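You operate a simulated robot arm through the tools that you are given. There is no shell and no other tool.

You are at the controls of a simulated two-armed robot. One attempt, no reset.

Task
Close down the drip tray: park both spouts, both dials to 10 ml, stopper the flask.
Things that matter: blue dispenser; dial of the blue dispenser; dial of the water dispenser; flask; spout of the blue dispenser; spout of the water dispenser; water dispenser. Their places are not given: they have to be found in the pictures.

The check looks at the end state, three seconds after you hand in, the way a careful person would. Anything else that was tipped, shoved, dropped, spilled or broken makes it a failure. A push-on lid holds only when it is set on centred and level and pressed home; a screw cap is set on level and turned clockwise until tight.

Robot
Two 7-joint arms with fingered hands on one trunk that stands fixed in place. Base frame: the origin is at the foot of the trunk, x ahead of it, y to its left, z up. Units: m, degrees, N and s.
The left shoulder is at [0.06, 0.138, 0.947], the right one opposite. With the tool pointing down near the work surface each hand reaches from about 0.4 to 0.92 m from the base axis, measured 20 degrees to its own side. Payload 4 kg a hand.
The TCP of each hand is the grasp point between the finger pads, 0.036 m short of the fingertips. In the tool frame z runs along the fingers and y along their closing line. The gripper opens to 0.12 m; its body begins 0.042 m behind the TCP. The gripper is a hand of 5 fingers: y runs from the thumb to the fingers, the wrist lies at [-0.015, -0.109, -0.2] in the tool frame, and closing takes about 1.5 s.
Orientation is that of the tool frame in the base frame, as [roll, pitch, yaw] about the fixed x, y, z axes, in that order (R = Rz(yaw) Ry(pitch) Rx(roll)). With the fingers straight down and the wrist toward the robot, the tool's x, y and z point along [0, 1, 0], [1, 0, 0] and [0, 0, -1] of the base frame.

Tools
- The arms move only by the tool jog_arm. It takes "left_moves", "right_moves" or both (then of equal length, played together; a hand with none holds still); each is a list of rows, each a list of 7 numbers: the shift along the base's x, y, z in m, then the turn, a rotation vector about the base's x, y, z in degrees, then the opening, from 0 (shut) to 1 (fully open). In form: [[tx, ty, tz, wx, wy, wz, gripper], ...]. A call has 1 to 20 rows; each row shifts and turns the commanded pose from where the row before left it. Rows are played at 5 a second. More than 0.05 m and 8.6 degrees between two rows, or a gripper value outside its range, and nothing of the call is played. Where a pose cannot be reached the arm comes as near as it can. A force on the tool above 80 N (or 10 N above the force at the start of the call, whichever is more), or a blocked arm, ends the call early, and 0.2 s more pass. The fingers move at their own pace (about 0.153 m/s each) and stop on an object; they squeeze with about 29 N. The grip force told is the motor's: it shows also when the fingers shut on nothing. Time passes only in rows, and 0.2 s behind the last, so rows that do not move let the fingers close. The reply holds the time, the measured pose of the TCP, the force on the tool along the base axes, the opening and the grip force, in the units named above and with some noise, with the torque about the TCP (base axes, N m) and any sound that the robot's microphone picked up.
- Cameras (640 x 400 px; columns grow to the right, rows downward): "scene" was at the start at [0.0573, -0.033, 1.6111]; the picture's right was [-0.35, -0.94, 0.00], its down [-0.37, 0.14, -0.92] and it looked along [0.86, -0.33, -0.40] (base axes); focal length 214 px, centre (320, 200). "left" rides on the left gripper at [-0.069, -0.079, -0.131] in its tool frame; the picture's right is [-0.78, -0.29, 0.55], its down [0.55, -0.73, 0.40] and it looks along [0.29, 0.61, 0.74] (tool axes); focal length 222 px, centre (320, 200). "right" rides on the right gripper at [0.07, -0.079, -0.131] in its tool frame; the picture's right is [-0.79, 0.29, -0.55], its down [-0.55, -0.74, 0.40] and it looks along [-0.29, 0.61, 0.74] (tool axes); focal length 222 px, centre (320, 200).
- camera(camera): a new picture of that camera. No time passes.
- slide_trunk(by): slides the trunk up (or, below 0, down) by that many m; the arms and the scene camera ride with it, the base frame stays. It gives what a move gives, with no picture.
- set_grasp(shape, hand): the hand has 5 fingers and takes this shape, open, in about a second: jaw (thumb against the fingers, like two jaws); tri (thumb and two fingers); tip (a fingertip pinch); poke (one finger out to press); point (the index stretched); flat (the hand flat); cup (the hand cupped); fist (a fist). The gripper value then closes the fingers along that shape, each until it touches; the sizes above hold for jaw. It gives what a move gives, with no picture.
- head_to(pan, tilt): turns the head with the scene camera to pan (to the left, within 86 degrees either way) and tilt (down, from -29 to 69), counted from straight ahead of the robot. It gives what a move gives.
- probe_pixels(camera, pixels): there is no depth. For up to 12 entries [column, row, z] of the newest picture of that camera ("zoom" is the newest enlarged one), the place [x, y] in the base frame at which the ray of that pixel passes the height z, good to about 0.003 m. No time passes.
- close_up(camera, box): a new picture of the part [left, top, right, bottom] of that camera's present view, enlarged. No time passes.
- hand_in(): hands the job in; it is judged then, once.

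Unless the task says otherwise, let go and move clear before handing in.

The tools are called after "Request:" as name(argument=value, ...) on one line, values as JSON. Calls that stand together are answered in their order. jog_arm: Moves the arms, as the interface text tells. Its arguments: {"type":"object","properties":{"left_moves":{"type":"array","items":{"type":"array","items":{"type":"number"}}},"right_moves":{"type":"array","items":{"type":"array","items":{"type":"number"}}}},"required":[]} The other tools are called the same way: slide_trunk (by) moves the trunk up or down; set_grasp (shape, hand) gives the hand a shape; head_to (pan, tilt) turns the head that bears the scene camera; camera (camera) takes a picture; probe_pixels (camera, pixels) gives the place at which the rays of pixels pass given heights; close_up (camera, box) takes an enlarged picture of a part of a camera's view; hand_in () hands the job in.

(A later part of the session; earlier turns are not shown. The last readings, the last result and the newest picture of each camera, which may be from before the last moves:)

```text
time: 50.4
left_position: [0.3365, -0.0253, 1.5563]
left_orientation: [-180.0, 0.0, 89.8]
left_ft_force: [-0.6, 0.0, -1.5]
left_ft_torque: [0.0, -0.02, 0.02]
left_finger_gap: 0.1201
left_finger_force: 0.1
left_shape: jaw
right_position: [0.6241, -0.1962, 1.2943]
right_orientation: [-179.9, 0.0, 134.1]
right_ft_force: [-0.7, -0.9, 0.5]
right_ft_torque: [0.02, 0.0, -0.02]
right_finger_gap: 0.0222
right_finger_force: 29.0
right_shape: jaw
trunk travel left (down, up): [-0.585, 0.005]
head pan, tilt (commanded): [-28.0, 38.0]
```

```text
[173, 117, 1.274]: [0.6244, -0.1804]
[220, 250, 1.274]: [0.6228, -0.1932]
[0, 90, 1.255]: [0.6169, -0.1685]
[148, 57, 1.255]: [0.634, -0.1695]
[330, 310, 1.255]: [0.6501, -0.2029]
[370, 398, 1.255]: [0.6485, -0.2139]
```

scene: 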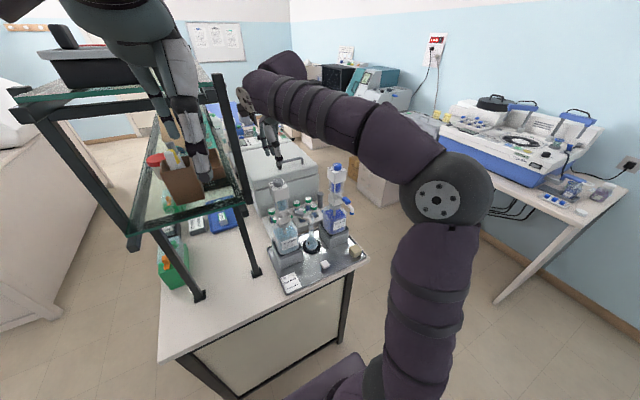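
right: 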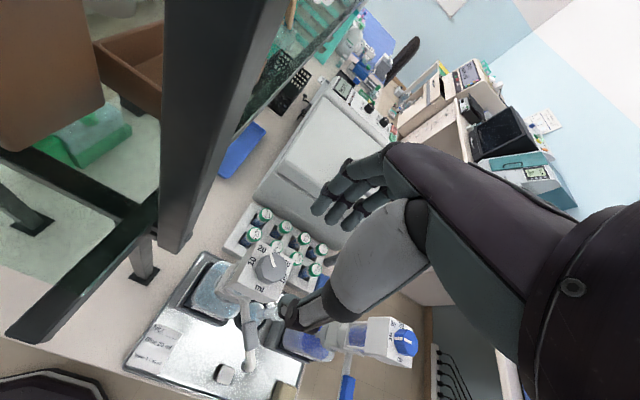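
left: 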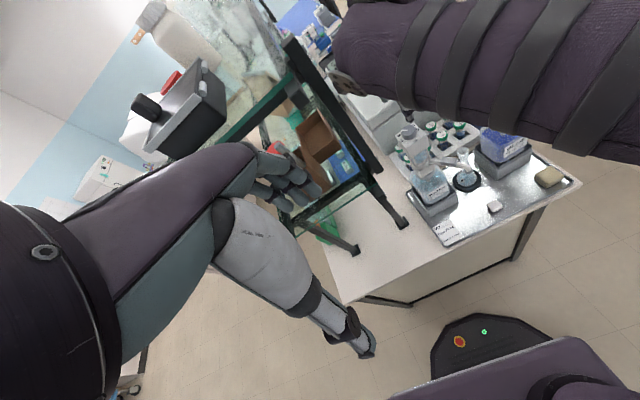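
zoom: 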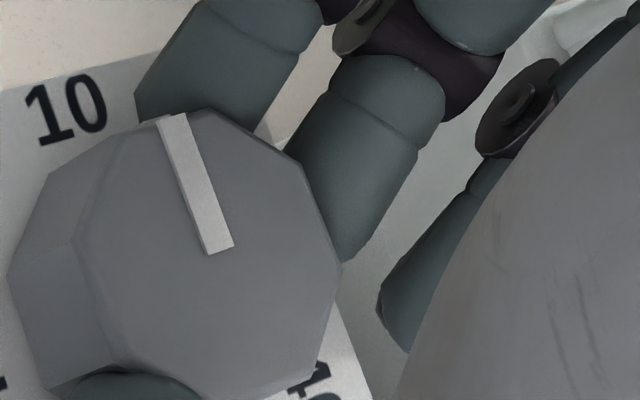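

The mark is within a few degrees of 10. I'll nudge +3° to see if the low-end stop is felt as with blue.

Request:
jog_arm(right_moves=[[0.0, 0.0, 0, 0, 0, 1.5, 0.16], [0.0, 0, 0, 0, 0, 1.5, 0.16], [0, 0, 0, 0, 0, 0, 0.16]])

Request:
close_up(camera="scene", box=[260, 165, 300, 205])

```text
time: 51.2
left_position: [0.3358, -0.0247, 1.5567]
left_orientation: [180.0, 0.0, 90.0]
left_ft_force: [-0.1, -0.6, -0.4]
left_ft_torque: [0.01, 0.02, -0.01]
left_finger_gap: 0.1198
left_finger_force: 0.1
left_shape: jaw
right_position: [0.6239, -0.1953, 1.2954]
right_orientation: [180.0, 0.0, 137.1]
right_ft_force: [-1.1, -1.1, 0.2]
right_ft_torque: [0.01, -0.01, -0.12]
right_finger_gap: 0.0221
right_finger_force: 28.7
right_shape: jaw
trunk travel left (down, up): [-0.585, 0.005]
head pan, tilt (commanded): [-28.0, 38.0]
```

```text
10.00 times, centred on (280, 185) of scene
```

zoom: 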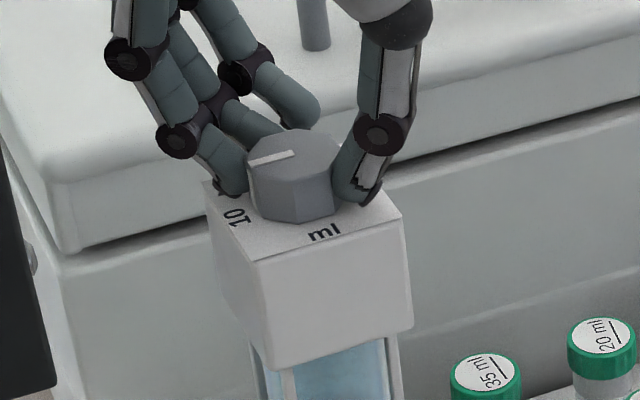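

Torque rose to −0.12 N·m: the low stop at 10 ml is reached. Releasing and lifting.

Request:
jog_arm(right_moves=[[0, 0, 0, 0, 0, -1, 0.2], [0, 0, 0, 0, 0, 0, 0.3], [0, 0, 0, 0, 0, 0, 0.45], [0, 0, 0, 0, 0, 0, 0.6], [0, 0, 0, 0, 0, 0, 0.6], [0, 0, 0.03, 0, 0, 0, 0.6], [0, 0, 0.04, 0, 0, 0, 0.6], [0, 0, 0, 0, 0, 0, 0.6]])

Request:
close_up(camera="scene", box=[255, 160, 365, 240])

Request:
close_up(camera="right", box=[180, 170, 380, 370])

Request:
close_up(camera="right", box=[250, 230, 310, 290])

```text
time: 53.0
left_position: [0.3376, -0.0249, 1.5576]
left_orientation: [-179.9, 0.0, 89.9]
left_ft_force: [-0.3, 0.3, 0.0]
left_ft_torque: [-0.02, 0.0, -0.02]
left_finger_gap: 0.1197
left_finger_force: 0.1
left_shape: jaw
right_position: [0.6243, -0.1954, 1.3634]
right_orientation: [-180.0, 0.0, 136.1]
right_ft_force: [-0.1, 0.3, 0.1]
right_ft_torque: [-0.01, 0.0, 0.0]
right_finger_gap: 0.072
right_finger_force: 0.1
right_shape: jaw
trunk travel left (down, up): [-0.585, 0.005]
head pan, tilt (commanded): [-28.0, 38.0]
```

```text
5.00 times, centred on (310, 200) of scene
```

zoom: 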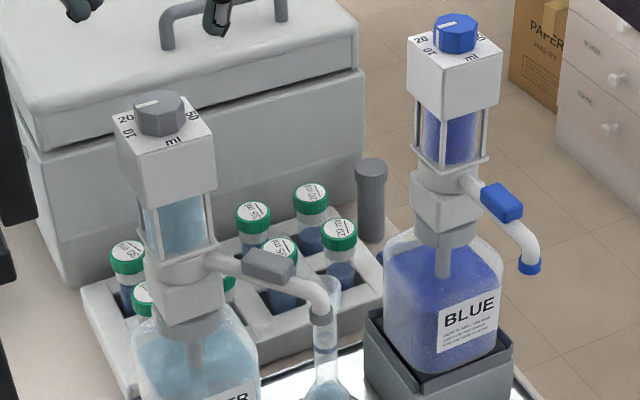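

```text
2.00 times, centred on (280, 270) of right
```

zoom: 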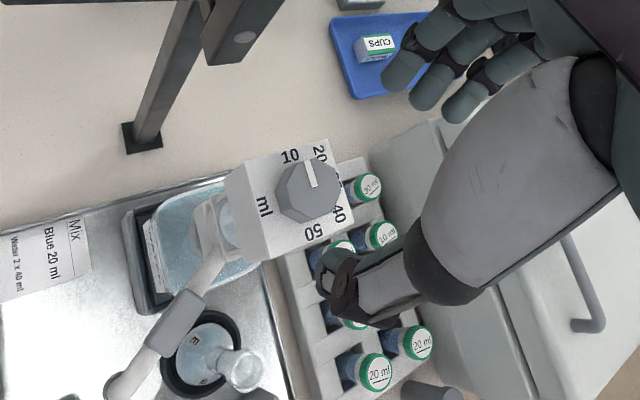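

```text
6.67 times, centred on (280, 260) of right
```

zoom: 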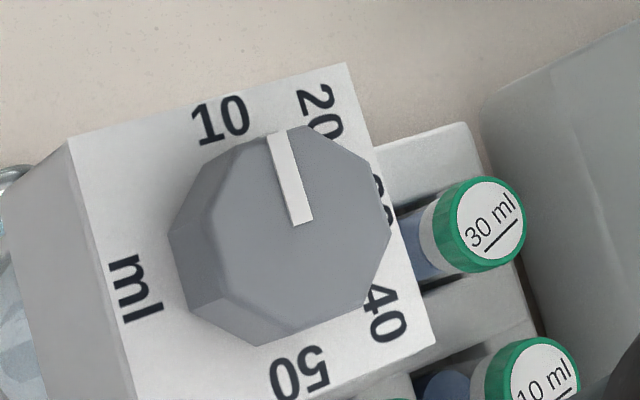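

Request:
probe_pixels(camera="zoom", pixels=[[277, 133, 1.274], [301, 222, 1.274], [346, 64, 1.255], [435, 345, 1.255], [70, 138, 1.255]])

```text
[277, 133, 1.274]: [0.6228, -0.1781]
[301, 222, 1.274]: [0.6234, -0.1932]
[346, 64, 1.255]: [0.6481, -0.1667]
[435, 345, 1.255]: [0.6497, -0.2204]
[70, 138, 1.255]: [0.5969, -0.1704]
```

Water mark at 92° versus plate edge 91.7°: exactly on 10 ml. Now for the water spout: I'll move between the dispensers, close the fingers to use as a pusher, and set yaw ≈165.

Request:
jog_arm(right_moves=[[0, -0.02, 0.005, 0, 0, 4, 0.6], [-0.006, -0.025, 0.0, 0, 0, 5, 0.4], [-0.008, -0.025, 0.0, 0, 0, 5, 0.2], [-0.008, -0.025, 0.0, 0, 0, 5, 0.0], [-0.01, -0.02, 0, 0, 0, 5, 0.0], [-0.007, -0.005, 0, 0, 0, 5, 0.0], [0, 0, 0, 0, 0, 0, 0.0], [0, 0, 0, 0, 0, 0, 0.0]])

Request:
close_up(camera="scene", box=[255, 120, 375, 230])

Request:
close_up(camera="right", box=[180, 170, 400, 390])

Request:
close_up(camera="left", box=[390, 30, 560, 200])

```text
time: 54.8
left_position: [0.3386, -0.026, 1.5566]
left_orientation: [-180.0, -0.1, 90.1]
left_ft_force: [0.2, -0.3, -0.8]
left_ft_torque: [0.05, 0.0, -0.02]
left_finger_gap: 0.12
left_finger_force: 0.0
left_shape: jaw
right_position: [0.5839, -0.3161, 1.369]
right_orientation: [-180.0, 0.0, 165.1]
right_ft_force: [0.0, 0.2, -0.4]
right_ft_torque: [0.02, 0.0, -0.01]
right_finger_gap: 0.0
right_finger_force: 29.1
right_shape: jaw
trunk travel left (down, up): [-0.585, 0.005]
head pan, tilt (commanded): [-28.0, 38.0]
```

```text
3.64 times, centred on (315, 175) of scene
```

zoom: 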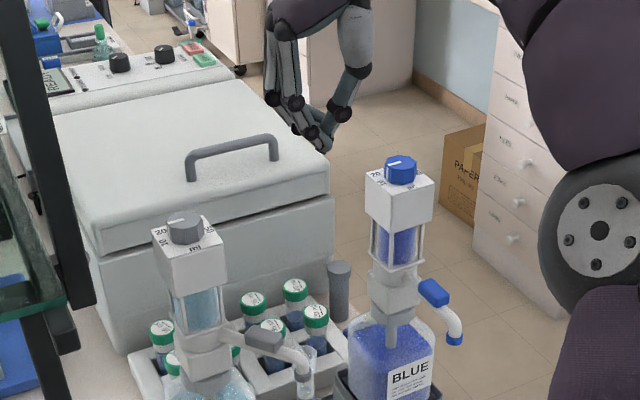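

```text
1.82 times, centred on (290, 280) of right
```

zoom: 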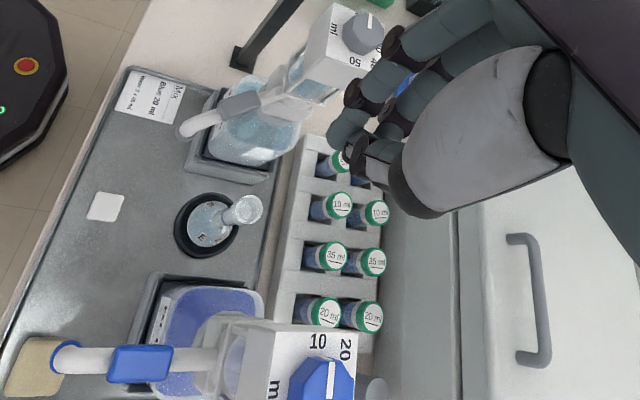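

```text
2.35 times, centred on (475, 115) of left
```

zoom: 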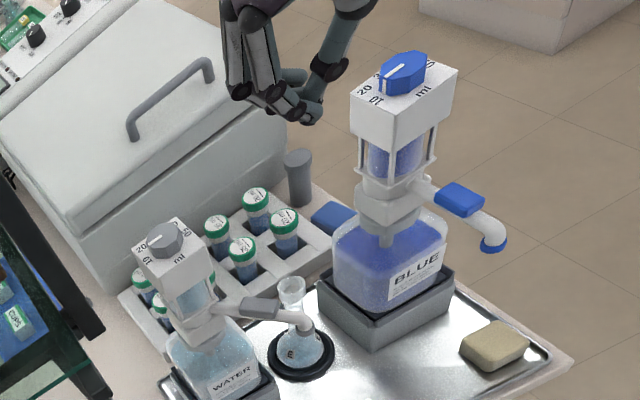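

The closed hand hovers between dispensers, a compact clump. Descending in stages beside the water spout.

Request:
jog_arm(right_moves=[[0, 0, -0.04, 0, 0, 0, 0.0], [0, 0, -0.04, 0, 0, 0, 0.0], [0, 0, -0.03, 0, 0, 0, 0.0], [0, 0, 0, 0, 0, 0, 0.0]])

Request:
close_up(camera="scene", box=[265, 150, 365, 230])

Request:
close_up(camera="left", box=[400, 60, 530, 190])

Request:
close_up(camera="right", box=[180, 170, 400, 390])

```text
time: 55.8
left_position: [0.3378, -0.025, 1.5575]
left_orientation: [-180.0, -0.1, 90.0]
left_ft_force: [-0.4, 0.3, -0.1]
left_ft_torque: [0.0, 0.02, 0.01]
left_finger_gap: 0.1199
left_finger_force: 0.0
left_shape: jaw
right_position: [0.5832, -0.3164, 1.2595]
right_orientation: [179.9, 0.0, 165.1]
right_ft_force: [0.2, 0.4, 0.2]
right_ft_torque: [0.02, -0.04, 0.02]
right_finger_gap: 0.0
right_finger_force: 28.7
right_shape: jaw
trunk travel left (down, up): [-0.585, 0.005]
head pan, tilt (commanded): [-28.0, 38.0]
```

```text
5.00 times, centred on (315, 190) of scene
```

zoom: 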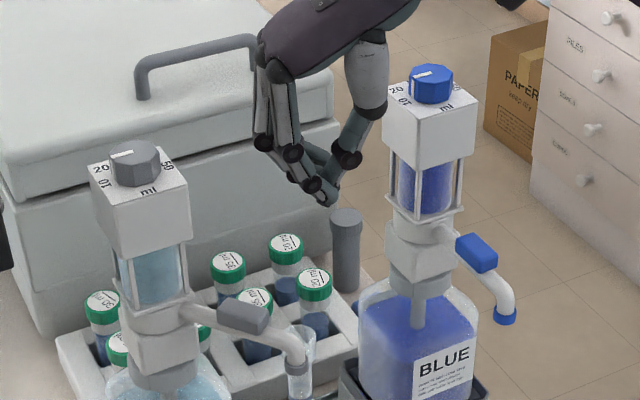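

```text
3.08 times, centred on (465, 125) of left
```

zoom: 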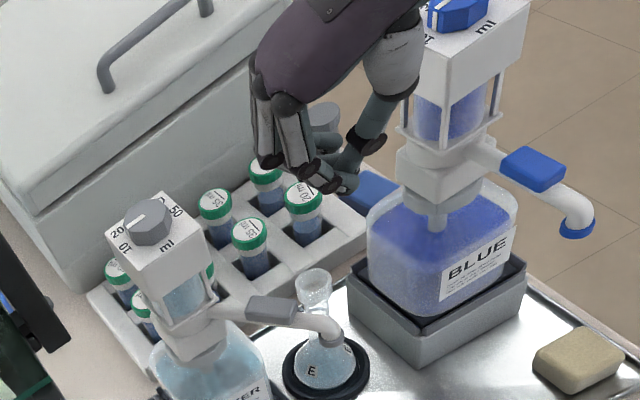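

```text
1.82 times, centred on (290, 280) of right
```

zoom: 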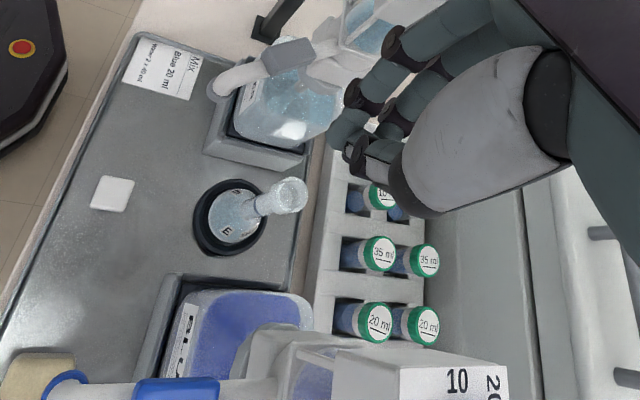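

Clear so far; lowering to put fingertips below the spout tube level (TCP z≈1.168).

Request:
jog_arm(right_moves=[[0, 0.004, -0.03, 0, 0, 0, 0.0], [0, 0.004, -0.03, 0, 0, 0, 0.0], [0, 0.002, -0.031, 0, 0, 0, 0.0], [0, 0, 0, 0, 0, 0, 0.0]])

Request:
close_up(camera="scene", box=[265, 150, 365, 230])

Request:
close_up(camera="left", box=[400, 60, 530, 190])

Request:
close_up(camera="right", box=[180, 170, 400, 390])

```text
time: 56.8
left_position: [0.337, -0.0255, 1.5578]
left_orientation: [-179.9, -0.1, 90.0]
left_ft_force: [-0.1, -0.4, 0.3]
left_ft_torque: [-0.01, 0.01, -0.01]
left_finger_gap: 0.1196
left_finger_force: 0.0
left_shape: jaw
right_position: [0.5841, -0.3045, 1.1672]
right_orientation: [180.0, 0.0, 165.1]
right_ft_force: [-0.2, 0.2, -0.4]
right_ft_torque: [0.01, 0.0, 0.0]
right_finger_gap: 0.0001
right_finger_force: 28.9
right_shape: jaw
trunk travel left (down, up): [-0.585, 0.005]
head pan, tilt (commanded): [-28.0, 38.0]
```

```text
5.00 times, centred on (315, 190) of scene
```

zoom: 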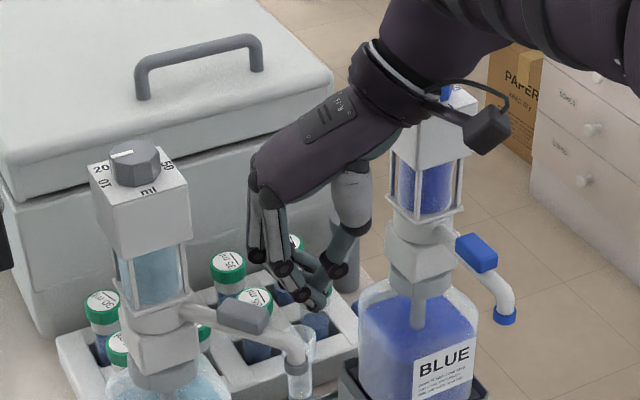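

```text
3.08 times, centred on (465, 125) of left
```

zoom: 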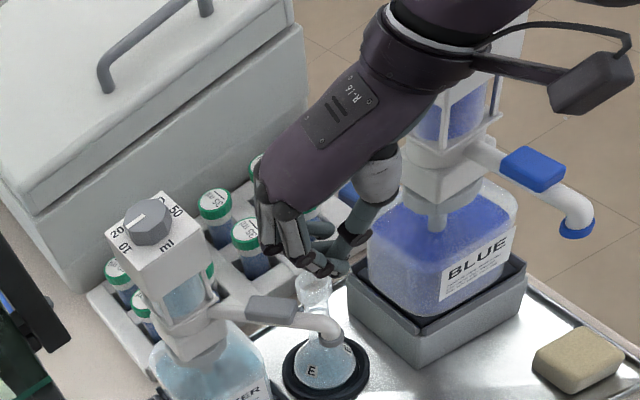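

```text
1.82 times, centred on (290, 280) of right
```

zoom: 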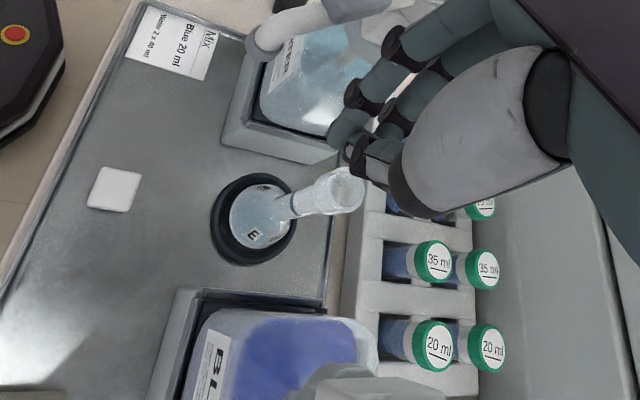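

Forces are nil. I'll push along an arc about the water axis (0.624,-0.194), first up to where contact starts.

Request:
jog_arm(right_moves=[[-0.0047, 0.0089, 0, 0, 0, 0, 0.0], [-0.0046, 0.0089, 0, 0, 0, 0, 0.0], [-0.0063, 0.0037, 0, 0, 0, 0, 0.0], [-0.0061, 0.0041, 0, 0, 0, 0, 0.0], [-0.0058, 0.0045, 0, 0, 0, 0, 0.0], [-0.0054, 0.0049, 0, 0, 0, 0, 0.0], [0, 0, 0, 0, 0, 0, 0.0]])

Request:
close_up(camera="scene", box=[265, 150, 365, 230])

Request:
close_up(camera="right", box=[200, 130, 400, 330])

```text
time: 58.4
left_position: [0.3373, -0.0263, 1.5571]
left_orientation: [-180.0, 0.0, 90.0]
left_ft_force: [-0.4, 0.6, 0.8]
left_ft_torque: [0.01, -0.01, 0.04]
left_finger_gap: 0.1198
left_finger_force: 0.0
left_shape: jaw
right_position: [0.5516, -0.2698, 1.1679]
right_orientation: [-179.9, 0.0, 165.2]
right_ft_force: [-0.4, -0.5, -0.1]
right_ft_torque: [-0.01, -0.01, 0.01]
right_finger_gap: 0.0001
right_finger_force: 29.6
right_shape: jaw
trunk travel left (down, up): [-0.585, 0.005]
head pan, tilt (commanded): [-28.0, 38.0]
```

```text
5.00 times, centred on (315, 190) of scene
```

zoom: 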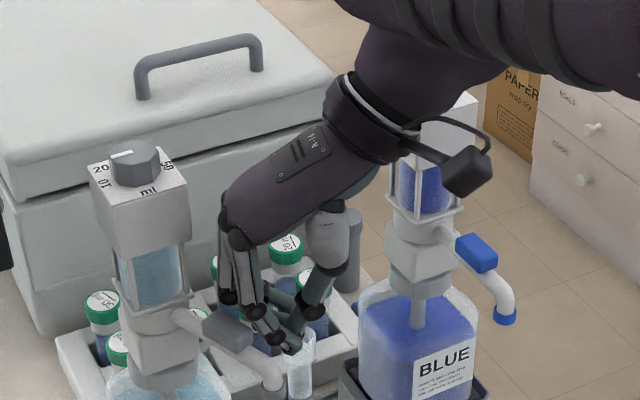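

```text
2.00 times, centred on (300, 230) of right
```

zoom: 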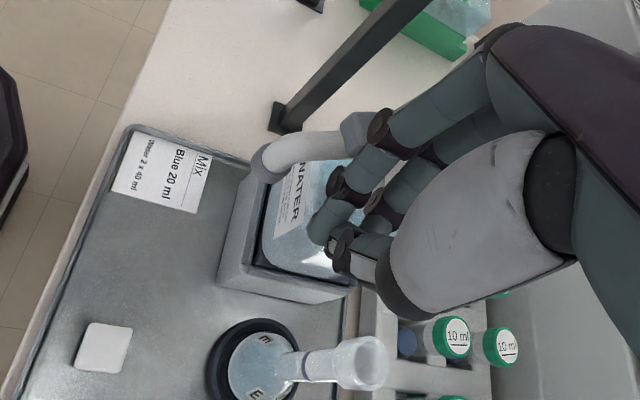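

The spout is following (its end moved from (297,350) to about (270,375) in the scene zoom). Continuing the arc a bit further in small steps.

Request:
jog_arm(right_moves=[[-0.0051, 0.0053, 0, 0, 0, 0, 0.0], [-0.0047, 0.0056, 0, 0, 0, 0, 0.0], [-0.0043, 0.0059, 0, 0, 0, 0, 0.0], [0, 0, 0, 0, 0, 0, 0.0]])

Request:
close_up(camera="scene", box=[265, 160, 345, 240])

Request:
close_up(camera="left", box=[390, 90, 500, 200])

```text
time: 59.4
left_position: [0.3381, -0.0253, 1.5567]
left_orientation: [180.0, 0.0, 90.0]
left_ft_force: [0.2, -0.3, -0.3]
left_ft_torque: [-0.03, 0.0, 0.0]
left_finger_gap: 0.1198
left_finger_force: 0.1
left_shape: jaw
right_position: [0.5375, -0.2531, 1.1685]
right_orientation: [179.9, 0.0, 165.1]
right_ft_force: [-0.9, 0.0, -1.0]
right_ft_torque: [-0.03, 0.0, 0.0]
right_finger_gap: 0.0002
right_finger_force: 29.1
right_shape: jaw
trunk travel left (down, up): [-0.585, 0.005]
head pan, tilt (commanded): [-28.0, 38.0]
```

```text
5.00 times, centred on (305, 200) of scene
```

zoom: 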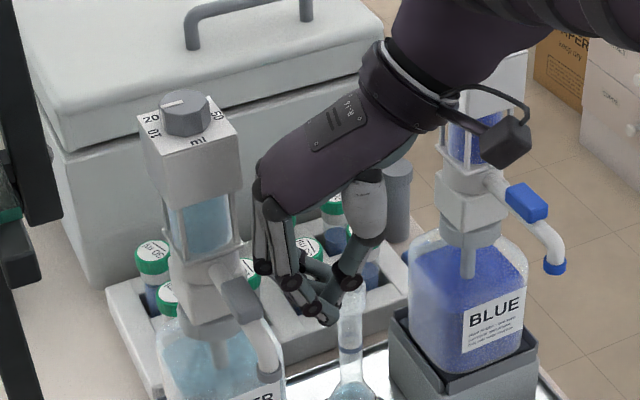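

```text
3.64 times, centred on (445, 145) of left
```

zoom: 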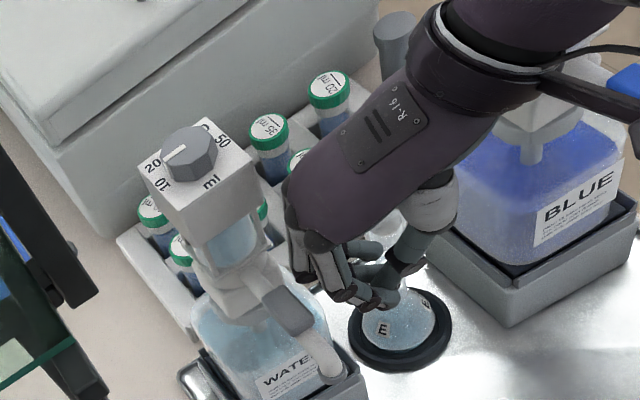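

Request:
probe_pixels(camera="zoom", pixels=[[330, 372, 1.127], [287, 312, 1.165]])

Request:
close_up(camera="scene", box=[275, 200, 325, 250])

```text
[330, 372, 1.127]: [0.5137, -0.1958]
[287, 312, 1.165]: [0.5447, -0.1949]
```

```text
8.00 times, centred on (300, 225) of scene
```

zoom: 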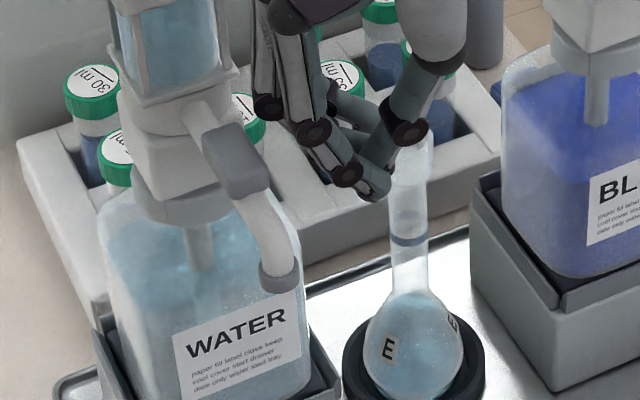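

Request:
probe_pixels(camera="zoom", pixels=[[280, 275, 1.127], [235, 160, 1.165]])

```text
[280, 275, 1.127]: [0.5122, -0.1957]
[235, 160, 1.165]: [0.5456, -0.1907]
```

Both cameras put the water tip at (0.513,-0.196): pointing at the robot, about 89-90° off the flask like the blue one. I'll nudge 3 mm more to be sure it's against its stop, then back off.

Request:
jog_arm(right_moves=[[-0.001, 0.002, 0, 0, 0, 0, 0.0], [-0.0005, 0.0015, 0, 0, 0, 0, 0.0], [0, 0, 0, 0, 0, 0, 0.0]])

Request:
close_up(camera="scene", box=[265, 160, 345, 240])

```text
time: 60.2
left_position: [0.3369, -0.025, 1.5573]
left_orientation: [180.0, 0.0, 90.0]
left_ft_force: [-0.4, 0.5, 0.4]
left_ft_torque: [0.01, 0.01, 0.0]
left_finger_gap: 0.1197
left_finger_force: 0.0
left_shape: jaw
right_position: [0.5357, -0.2493, 1.1692]
right_orientation: [-180.0, 0.0, 165.1]
right_ft_force: [-0.1, 0.8, 0.2]
right_ft_torque: [0.03, 0.0, 0.0]
right_finger_gap: 0.0001
right_finger_force: 28.5
right_shape: jaw
trunk travel left (down, up): [-0.585, 0.005]
head pan, tilt (commanded): [-28.0, 38.0]
```

```text
5.00 times, centred on (305, 200) of scene
```

zoom: 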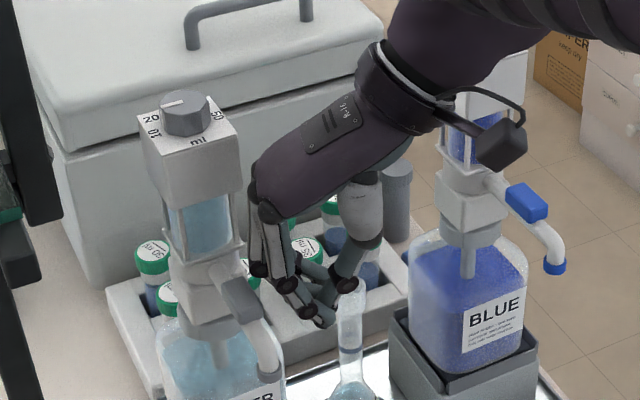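

Request:
close_up(camera="right", box=[220, 110, 380, 270])

Request:
close_up(camera="scene", box=[275, 200, 325, 250])

Request:
probe_pixels(camera="zoom", pixels=[[280, 275, 1.127], [235, 160, 1.165]])

```text
2.50 times, centred on (300, 190) of right
```

zoom: 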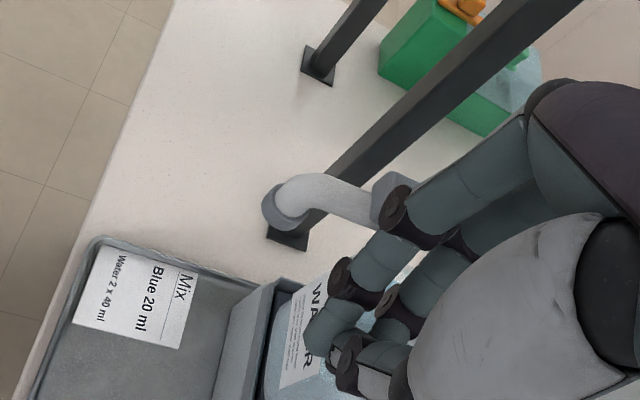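

```text
8.00 times, centred on (300, 225) of scene
```

zoom: 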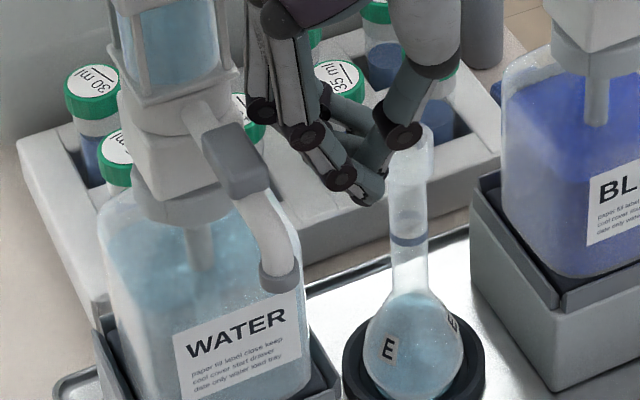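

```text
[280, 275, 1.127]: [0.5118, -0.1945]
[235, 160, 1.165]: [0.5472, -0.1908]
```

The spout stays put at ≈180° (tip unchanged), so it's parked like the blue one. I'll retreat from it, lift the hand, and inspect the stopper.

Request:
jog_arm(right_moves=[[0.008, -0.012, 0, 0, 0, 0, 0.0], [0.009, -0.014, 0.005, 0, 0, 0, 0.0], [0.002, -0.008, 0.03, 0, 0, 0, 0.0], [-0.005, 0, 0.04, 0, 0, -8, 0.2], [-0.02, 0, 0.04, 0, 0, -8, 0.4], [-0.03, 0, 0.03, 0, 0, -8, 0.4], [-0.035, 0, 0.02, 0, 0, -8, 0.4], [-0.035, 0, 0.0, 0, 0, -8, 0.4], [-0.03, 0, 0, 0, 0, -8, 0.4], [0, 0, 0, 0, 0, -8, 0.4], [0, 0, 0, 0, 0, -8, 0.4], [0, 0, 0, 0, 0, -8, 0.4], [0, 0, 0, 0, 0, 0, 0.4]])

Request:
camera(camera="right")

Request:
camera(camera="scene")

Request:
close_up(camera="left", box=[470, 170, 520, 220])

```text
time: 63.0
left_position: [0.3368, -0.0251, 1.5573]
left_orientation: [-180.0, 0.0, 90.0]
left_ft_force: [-0.9, 0.6, 0.0]
left_ft_torque: [0.03, 0.0, 0.01]
left_finger_gap: 0.1199
left_finger_force: 0.0
left_shape: jaw
right_position: [0.3992, -0.2852, 1.3334]
right_orientation: [179.9, -0.1, 92.9]
right_ft_force: [0.0, 0.0, 0.9]
right_ft_torque: [-0.02, -0.01, 0.03]
right_finger_gap: 0.0476
right_finger_force: 0.0
right_shape: jaw
trunk travel left (down, up): [-0.585, 0.005]
head pan, tilt (commanded): [-28.0, 38.0]
```

```text
taken
```

right: 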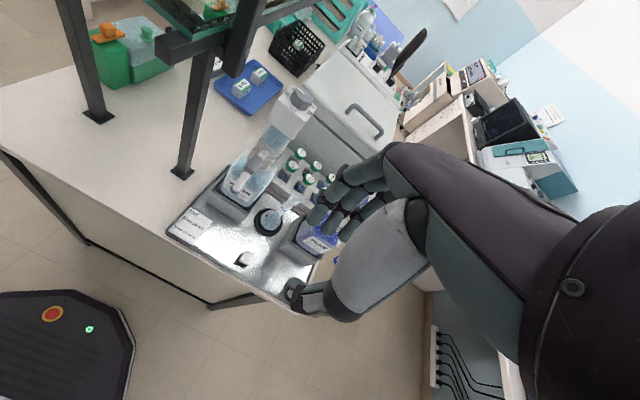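

```text
taken
```

scene: 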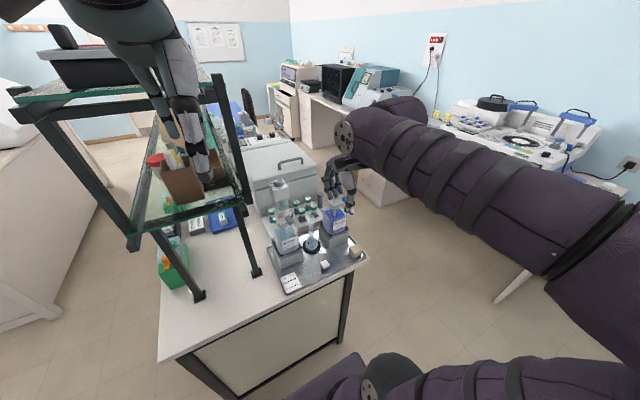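

```text
8.00 times, centred on (495, 195) of left
```

zoom: 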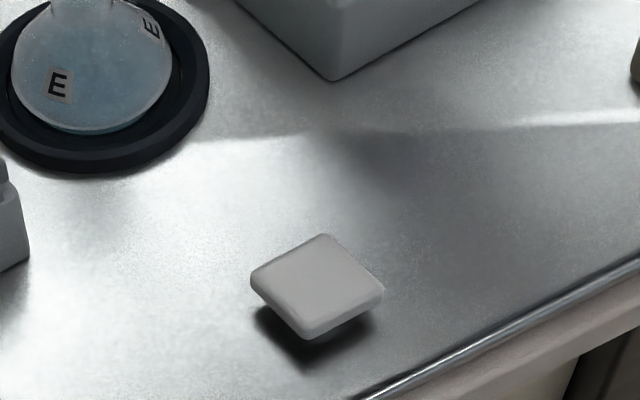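

Now close-ups of the stopper and flask mouth from scene and right cameras for triangulation.

Request:
close_up(camera="scene", box=[300, 245, 350, 285])

Request:
close_up(camera="right", box=[220, 240, 270, 280])

Request:
close_up(camera="scene", box=[295, 205, 330, 255])

Request:
close_up(camera="right", box=[245, 190, 305, 240])

Request:
close_up(camera="left", box=[445, 130, 490, 195])

```text
10.00 times, centred on (325, 265) of scene
```

zoom: 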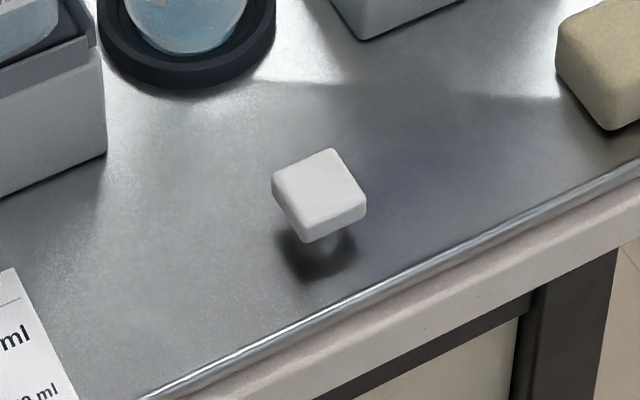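

```text
10.00 times, centred on (245, 260) of right
```

zoom: 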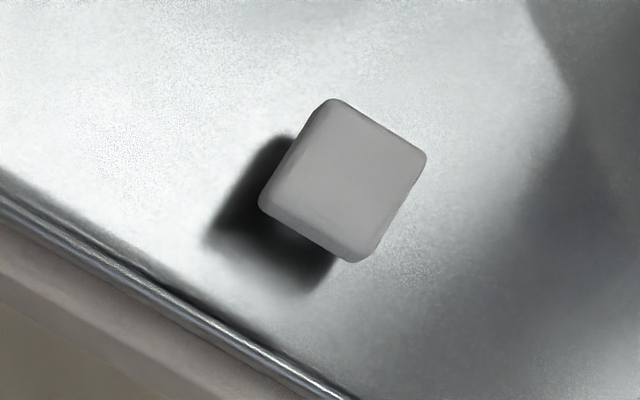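

```text
8.00 times, centred on (312, 230) of scene
```

zoom: 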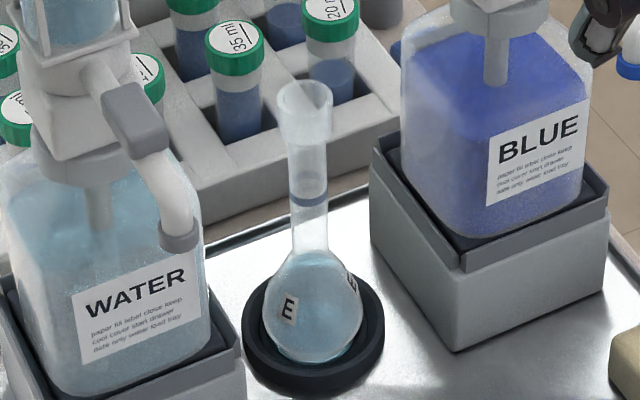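

```text
8.00 times, centred on (275, 215) of right
```

zoom: 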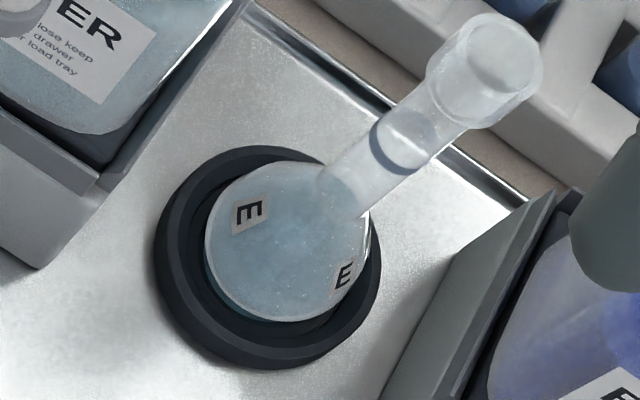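

```text
6.15 times, centred on (468, 162) of left
```

zoom: 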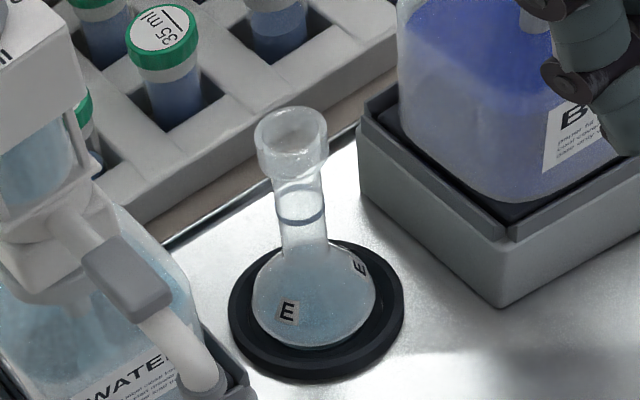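

Request:
probe_pixels(camera="scene", pixels=[[324.8, 263.6, 0.91], [324.8, 263.6, 0.93], [310.25, 217.25, 1.04], [310.25, 217.25, 1.06], [310.25, 217.25, 1.08]])

Request:
probe_pixels(camera="right", pixels=[[248, 257.8, 0.91], [248, 257.8, 0.93], [297.75, 196.9, 1.04], [297.75, 196.9, 1.06], [297.75, 196.9, 1.08]])

Request:
camera(camera="left")

Request:
probe_pixels(camera="left", pixels=[[494.5, 205, 0.91], [494.5, 205, 0.93], [463.3, 150.3, 1.04], [463.3, 150.3, 1.06], [463.3, 150.3, 1.08]])

```text
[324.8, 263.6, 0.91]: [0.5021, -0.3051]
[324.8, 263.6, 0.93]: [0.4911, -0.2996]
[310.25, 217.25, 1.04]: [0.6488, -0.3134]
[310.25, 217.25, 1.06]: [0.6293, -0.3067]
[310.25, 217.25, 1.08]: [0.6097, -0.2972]
```

```text
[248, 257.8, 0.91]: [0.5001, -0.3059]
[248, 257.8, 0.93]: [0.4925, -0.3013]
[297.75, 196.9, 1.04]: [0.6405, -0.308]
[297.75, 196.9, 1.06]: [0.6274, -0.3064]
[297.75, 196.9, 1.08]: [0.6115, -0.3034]
```

```text
taken
```

left: 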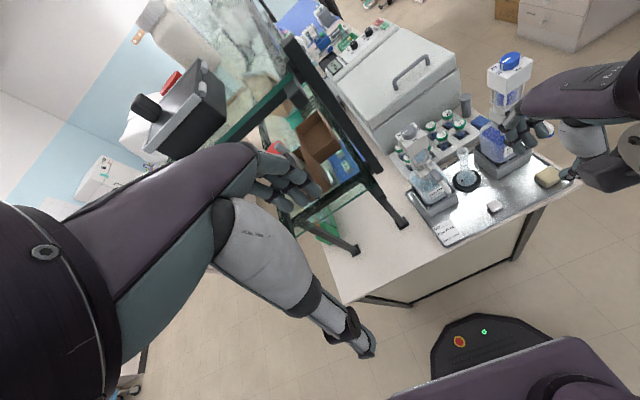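

```text
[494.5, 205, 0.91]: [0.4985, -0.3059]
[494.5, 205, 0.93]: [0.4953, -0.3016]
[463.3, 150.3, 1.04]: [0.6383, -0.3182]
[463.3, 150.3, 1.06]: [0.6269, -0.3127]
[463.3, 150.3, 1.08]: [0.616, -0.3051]
```

Stopper head top centre ≈ (0.4967,-0.3035, 0.92); flask mouth ≈ (0.626,-0.307, 1.062). Let me probe the stopper head corners for size and orientation, and the tray surface height via the note card.

Request:
probe_pixels(camera="right", pixels=[[246, 249.8, 0.92], [255.7, 255.8, 0.92], [249.5, 266.2, 0.92], [239.2, 260, 0.92]])

Request:
close_up(camera="right", box=[160, 200, 225, 255])

Request:
close_up(camera="scene", box=[270, 255, 320, 300])

```text
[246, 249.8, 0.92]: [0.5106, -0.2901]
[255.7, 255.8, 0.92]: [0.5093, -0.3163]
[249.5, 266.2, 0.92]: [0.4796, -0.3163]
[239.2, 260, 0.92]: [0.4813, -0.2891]
```

```text
7.27 times, centred on (192, 228) of right
```

zoom: 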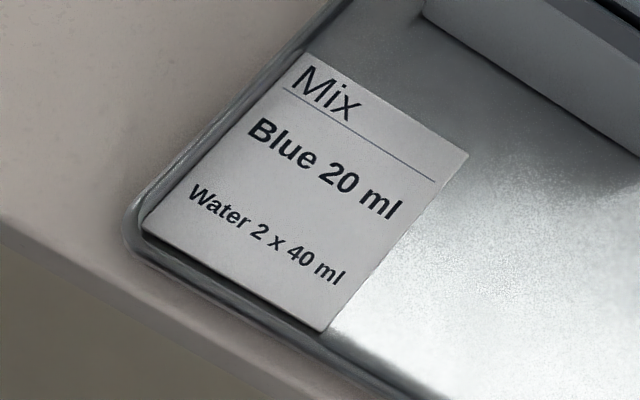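

```text
8.89 times, centred on (295, 278) of scene
```

zoom: 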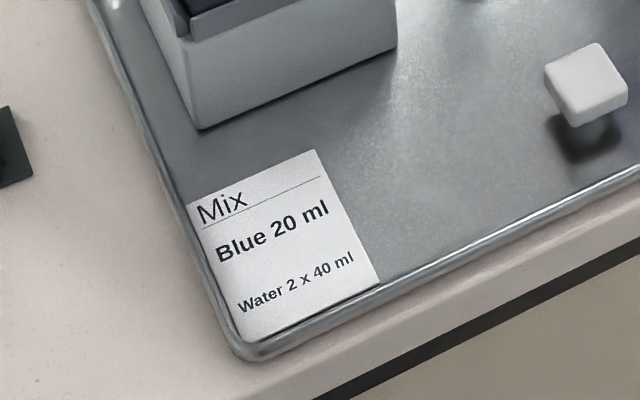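

Request:
probe_pixels(camera="right", pixels=[[212.4, 221.5, 0.88], [212.4, 221.5, 0.9], [192, 245.9, 0.88], [192, 245.9, 0.9]])

Request:
probe_pixels(camera="scene", pixels=[[294.4, 272.4, 0.88], [294.4, 272.4, 0.9], [301.5, 287.6, 0.88], [301.5, 287.6, 0.9]])

```text
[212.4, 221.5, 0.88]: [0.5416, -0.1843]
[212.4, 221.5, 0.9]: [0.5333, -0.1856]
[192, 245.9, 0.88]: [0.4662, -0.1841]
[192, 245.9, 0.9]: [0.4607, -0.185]
```

```text
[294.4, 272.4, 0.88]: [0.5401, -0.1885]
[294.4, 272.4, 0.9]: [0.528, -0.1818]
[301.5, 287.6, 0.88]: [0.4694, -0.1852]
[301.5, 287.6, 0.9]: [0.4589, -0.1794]
```

Stopper head is about 27 mm square, axis-aligned, centre (0.496,-0.303), tray surface ≈0.887, flask mouth outer ≈33 mm. I'll move above the stopper at yaw 90 and come down partway.

Request:
jog_arm(right_moves=[[0.03, -0.006, 0, 0, 0, -1.5, 0.5], [0.033, -0.006, 0.0, 0, 0, -1.4, 0.5], [0.032, -0.006, -0.01, 0, 0, 0, 0.5], [0, 0, -0.045, 0, 0, 0, 0.5], [0, 0, -0.045, 0, 0, 0, 0.5], [0, 0, -0.045, 0, 0, 0, 0.5], [0, 0, -0.045, 0, 0, 0, 0.5], [0, 0, -0.045, 0, 0, 0, 0.5], [0, 0, 0, 0, 0, 0, 0.5]])

Request:
close_up(camera="scene", box=[260, 170, 390, 300])

Request:
camera(camera="right")

Request:
close_up(camera="left", box=[420, 90, 570, 240])

```text
time: 65.0
left_position: [0.3367, -0.0245, 1.5578]
left_orientation: [179.9, 0.0, 90.0]
left_ft_force: [-0.6, -0.1, 0.2]
left_ft_torque: [-0.01, 0.0, 0.03]
left_finger_gap: 0.1199
left_finger_force: 0.0
left_shape: jaw
right_position: [0.4946, -0.3031, 1.0972]
right_orientation: [-180.0, 0.0, 90.2]
right_ft_force: [0.3, 0.7, 0.3]
right_ft_torque: [-0.05, 0.0, 0.01]
right_finger_gap: 0.0598
right_finger_force: 0.0
right_shape: jaw
trunk travel left (down, up): [-0.585, 0.005]
head pan, tilt (commanded): [-28.0, 38.0]
```

```text
3.08 times, centred on (325, 235) of scene
```

zoom: 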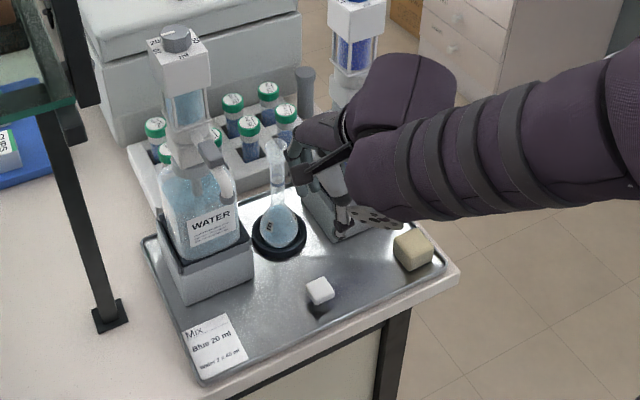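

```text
taken
```

right: 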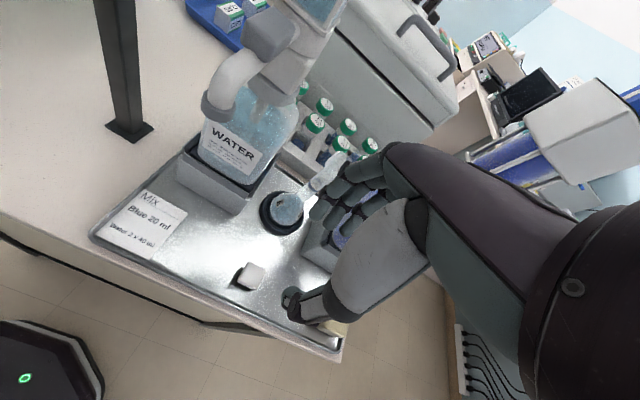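

```text
2.67 times, centred on (495, 165) of left
```

zoom: 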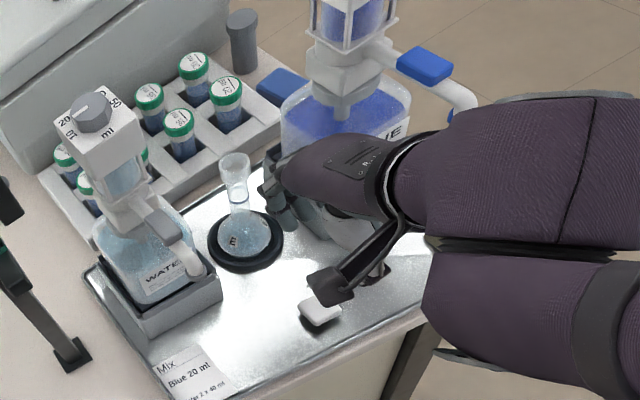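

The stopper lies below the hand and neighbours are clear. I'll continue down to z≈0.99 and check alignment.

Request:
jog_arm(right_moves=[[0, 0, -0.04, 0, 0, 0, 0.5], [0, 0, -0.04, 0, 0, 0, 0.5], [0, 0, -0.027, 0, 0, 0, 0.5], [0, 0, 0, 0, 0, 0, 0.5]])

Request:
camera(camera="right")

Request:
close_up(camera="scene", box=[280, 200, 390, 290])

Request:
close_up(camera="left", box=[440, 110, 560, 230])

```text
time: 66.0
left_position: [0.3371, -0.0237, 1.5576]
left_orientation: [180.0, 0.0, 90.0]
left_ft_force: [0.1, 0.8, -0.5]
left_ft_torque: [-0.02, 0.02, 0.01]
left_finger_gap: 0.1196
left_finger_force: 0.0
left_shape: jaw
right_position: [0.4965, -0.304, 0.9954]
right_orientation: [-180.0, 0.0, 90.2]
right_ft_force: [-1.3, 0.1, -0.3]
right_ft_torque: [0.0, 0.0, -0.02]
right_finger_gap: 0.0599
right_finger_force: 0.0
right_shape: jaw
right hand out of reach, approached as far as the arm can: row 1
trunk travel left (down, up): [-0.585, 0.005]
head pan, tilt (commanded): [-28.0, 38.0]
```

```text
taken
```

right: 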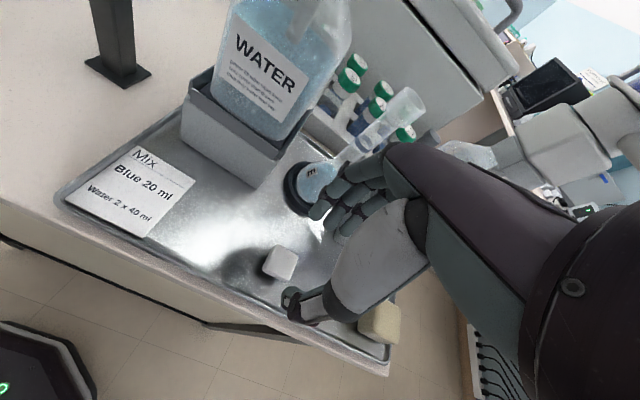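

```text
4.44 times, centred on (335, 245) of scene
```

zoom: 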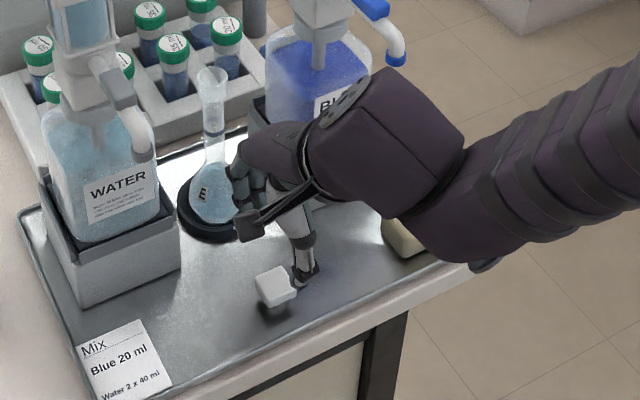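

```text
3.33 times, centred on (500, 170) of left
```

zoom: 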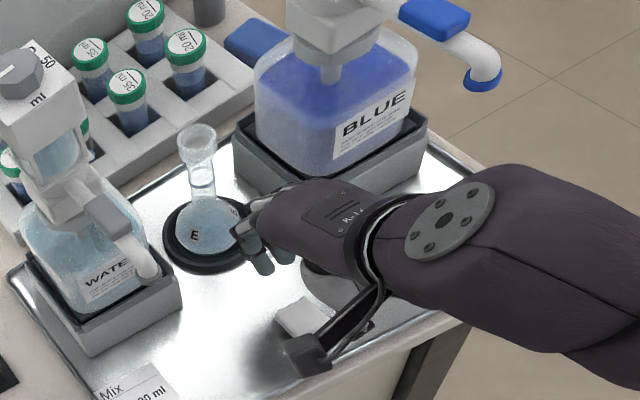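

Slight reach clipping but pose is fine: TCP (0.4965,-0.304,0.995). I'll lower to ~0.955 with a slightly narrower jaw and re-centre x.

Request:
jog_arm(right_moves=[[-0.001, 0.0005, -0.015, 0, 0, 0, 0.42], [-0.0008, 0.0005, -0.015, 0, 0, 0, 0.42], [0, 0, -0.01, 0, 0, 0, 0.42], [0, 0, 0, 0, 0, 0, 0.42]])

Request:
close_up(camera="right", box=[230, 150, 410, 340])

Request:
close_up(camera="scene", box=[290, 220, 370, 290])

Request:
close_up(camera="left", box=[450, 130, 540, 230])

```text
time: 67.0
left_position: [0.3371, -0.0248, 1.5573]
left_orientation: [180.0, 0.0, 90.0]
left_ft_force: [0.4, -0.1, 0.5]
left_ft_torque: [0.05, 0.05, -0.02]
left_finger_gap: 0.1198
left_finger_force: 0.1
left_shape: jaw
right_position: [0.4936, -0.3024, 0.9551]
right_orientation: [-180.0, -0.1, 90.2]
right_ft_force: [-0.4, 0.3, -0.9]
right_ft_torque: [-0.01, -0.01, 0.0]
right_finger_gap: 0.0505
right_finger_force: 0.1
right_shape: jaw
trunk travel left (down, up): [-0.585, 0.005]
head pan, tilt (commanded): [-28.0, 38.0]
```

```text
2.11 times, centred on (320, 245) of right
```

zoom: 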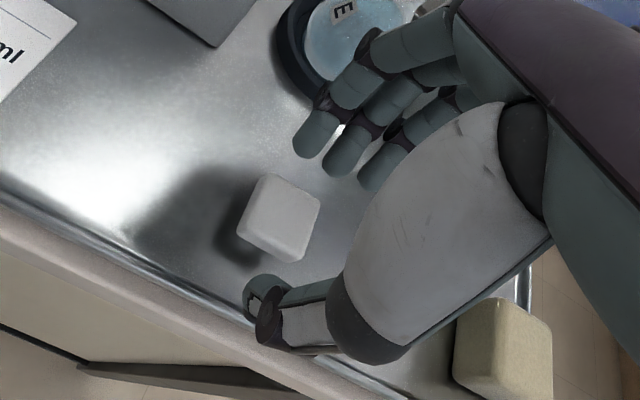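

```text
5.71 times, centred on (330, 255) of scene
```

zoom: 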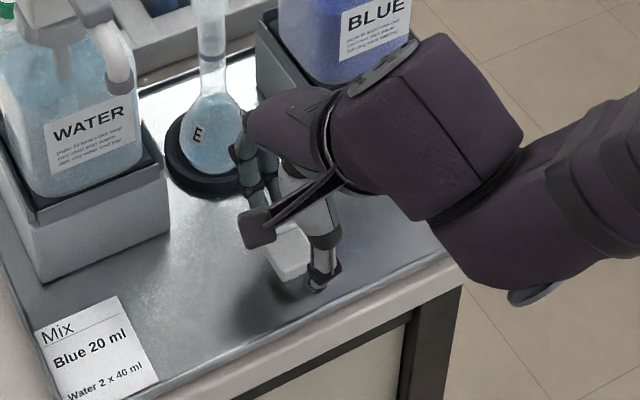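

```text
4.00 times, centred on (495, 180) of left
```

zoom: 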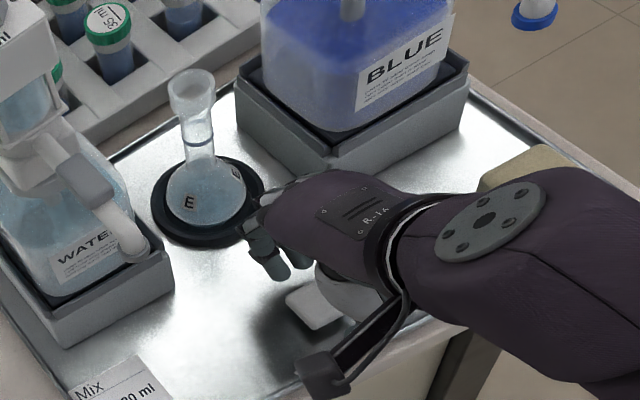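

Let me verify the stopper's position from this close hand-camera view.

Request:
close_up(camera="right", box=[250, 190, 370, 310])

Request:
probe_pixels(camera="zoom", pixels=[[320, 200, 0.92], [250, 200, 0.92], [320, 100, 0.92]])

```text
3.33 times, centred on (310, 250) of right
```

zoom: 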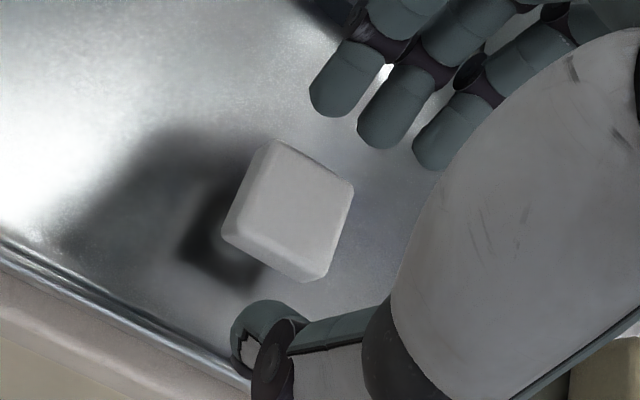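

```text
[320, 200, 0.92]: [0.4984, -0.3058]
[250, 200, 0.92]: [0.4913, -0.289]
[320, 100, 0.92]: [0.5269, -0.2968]
```

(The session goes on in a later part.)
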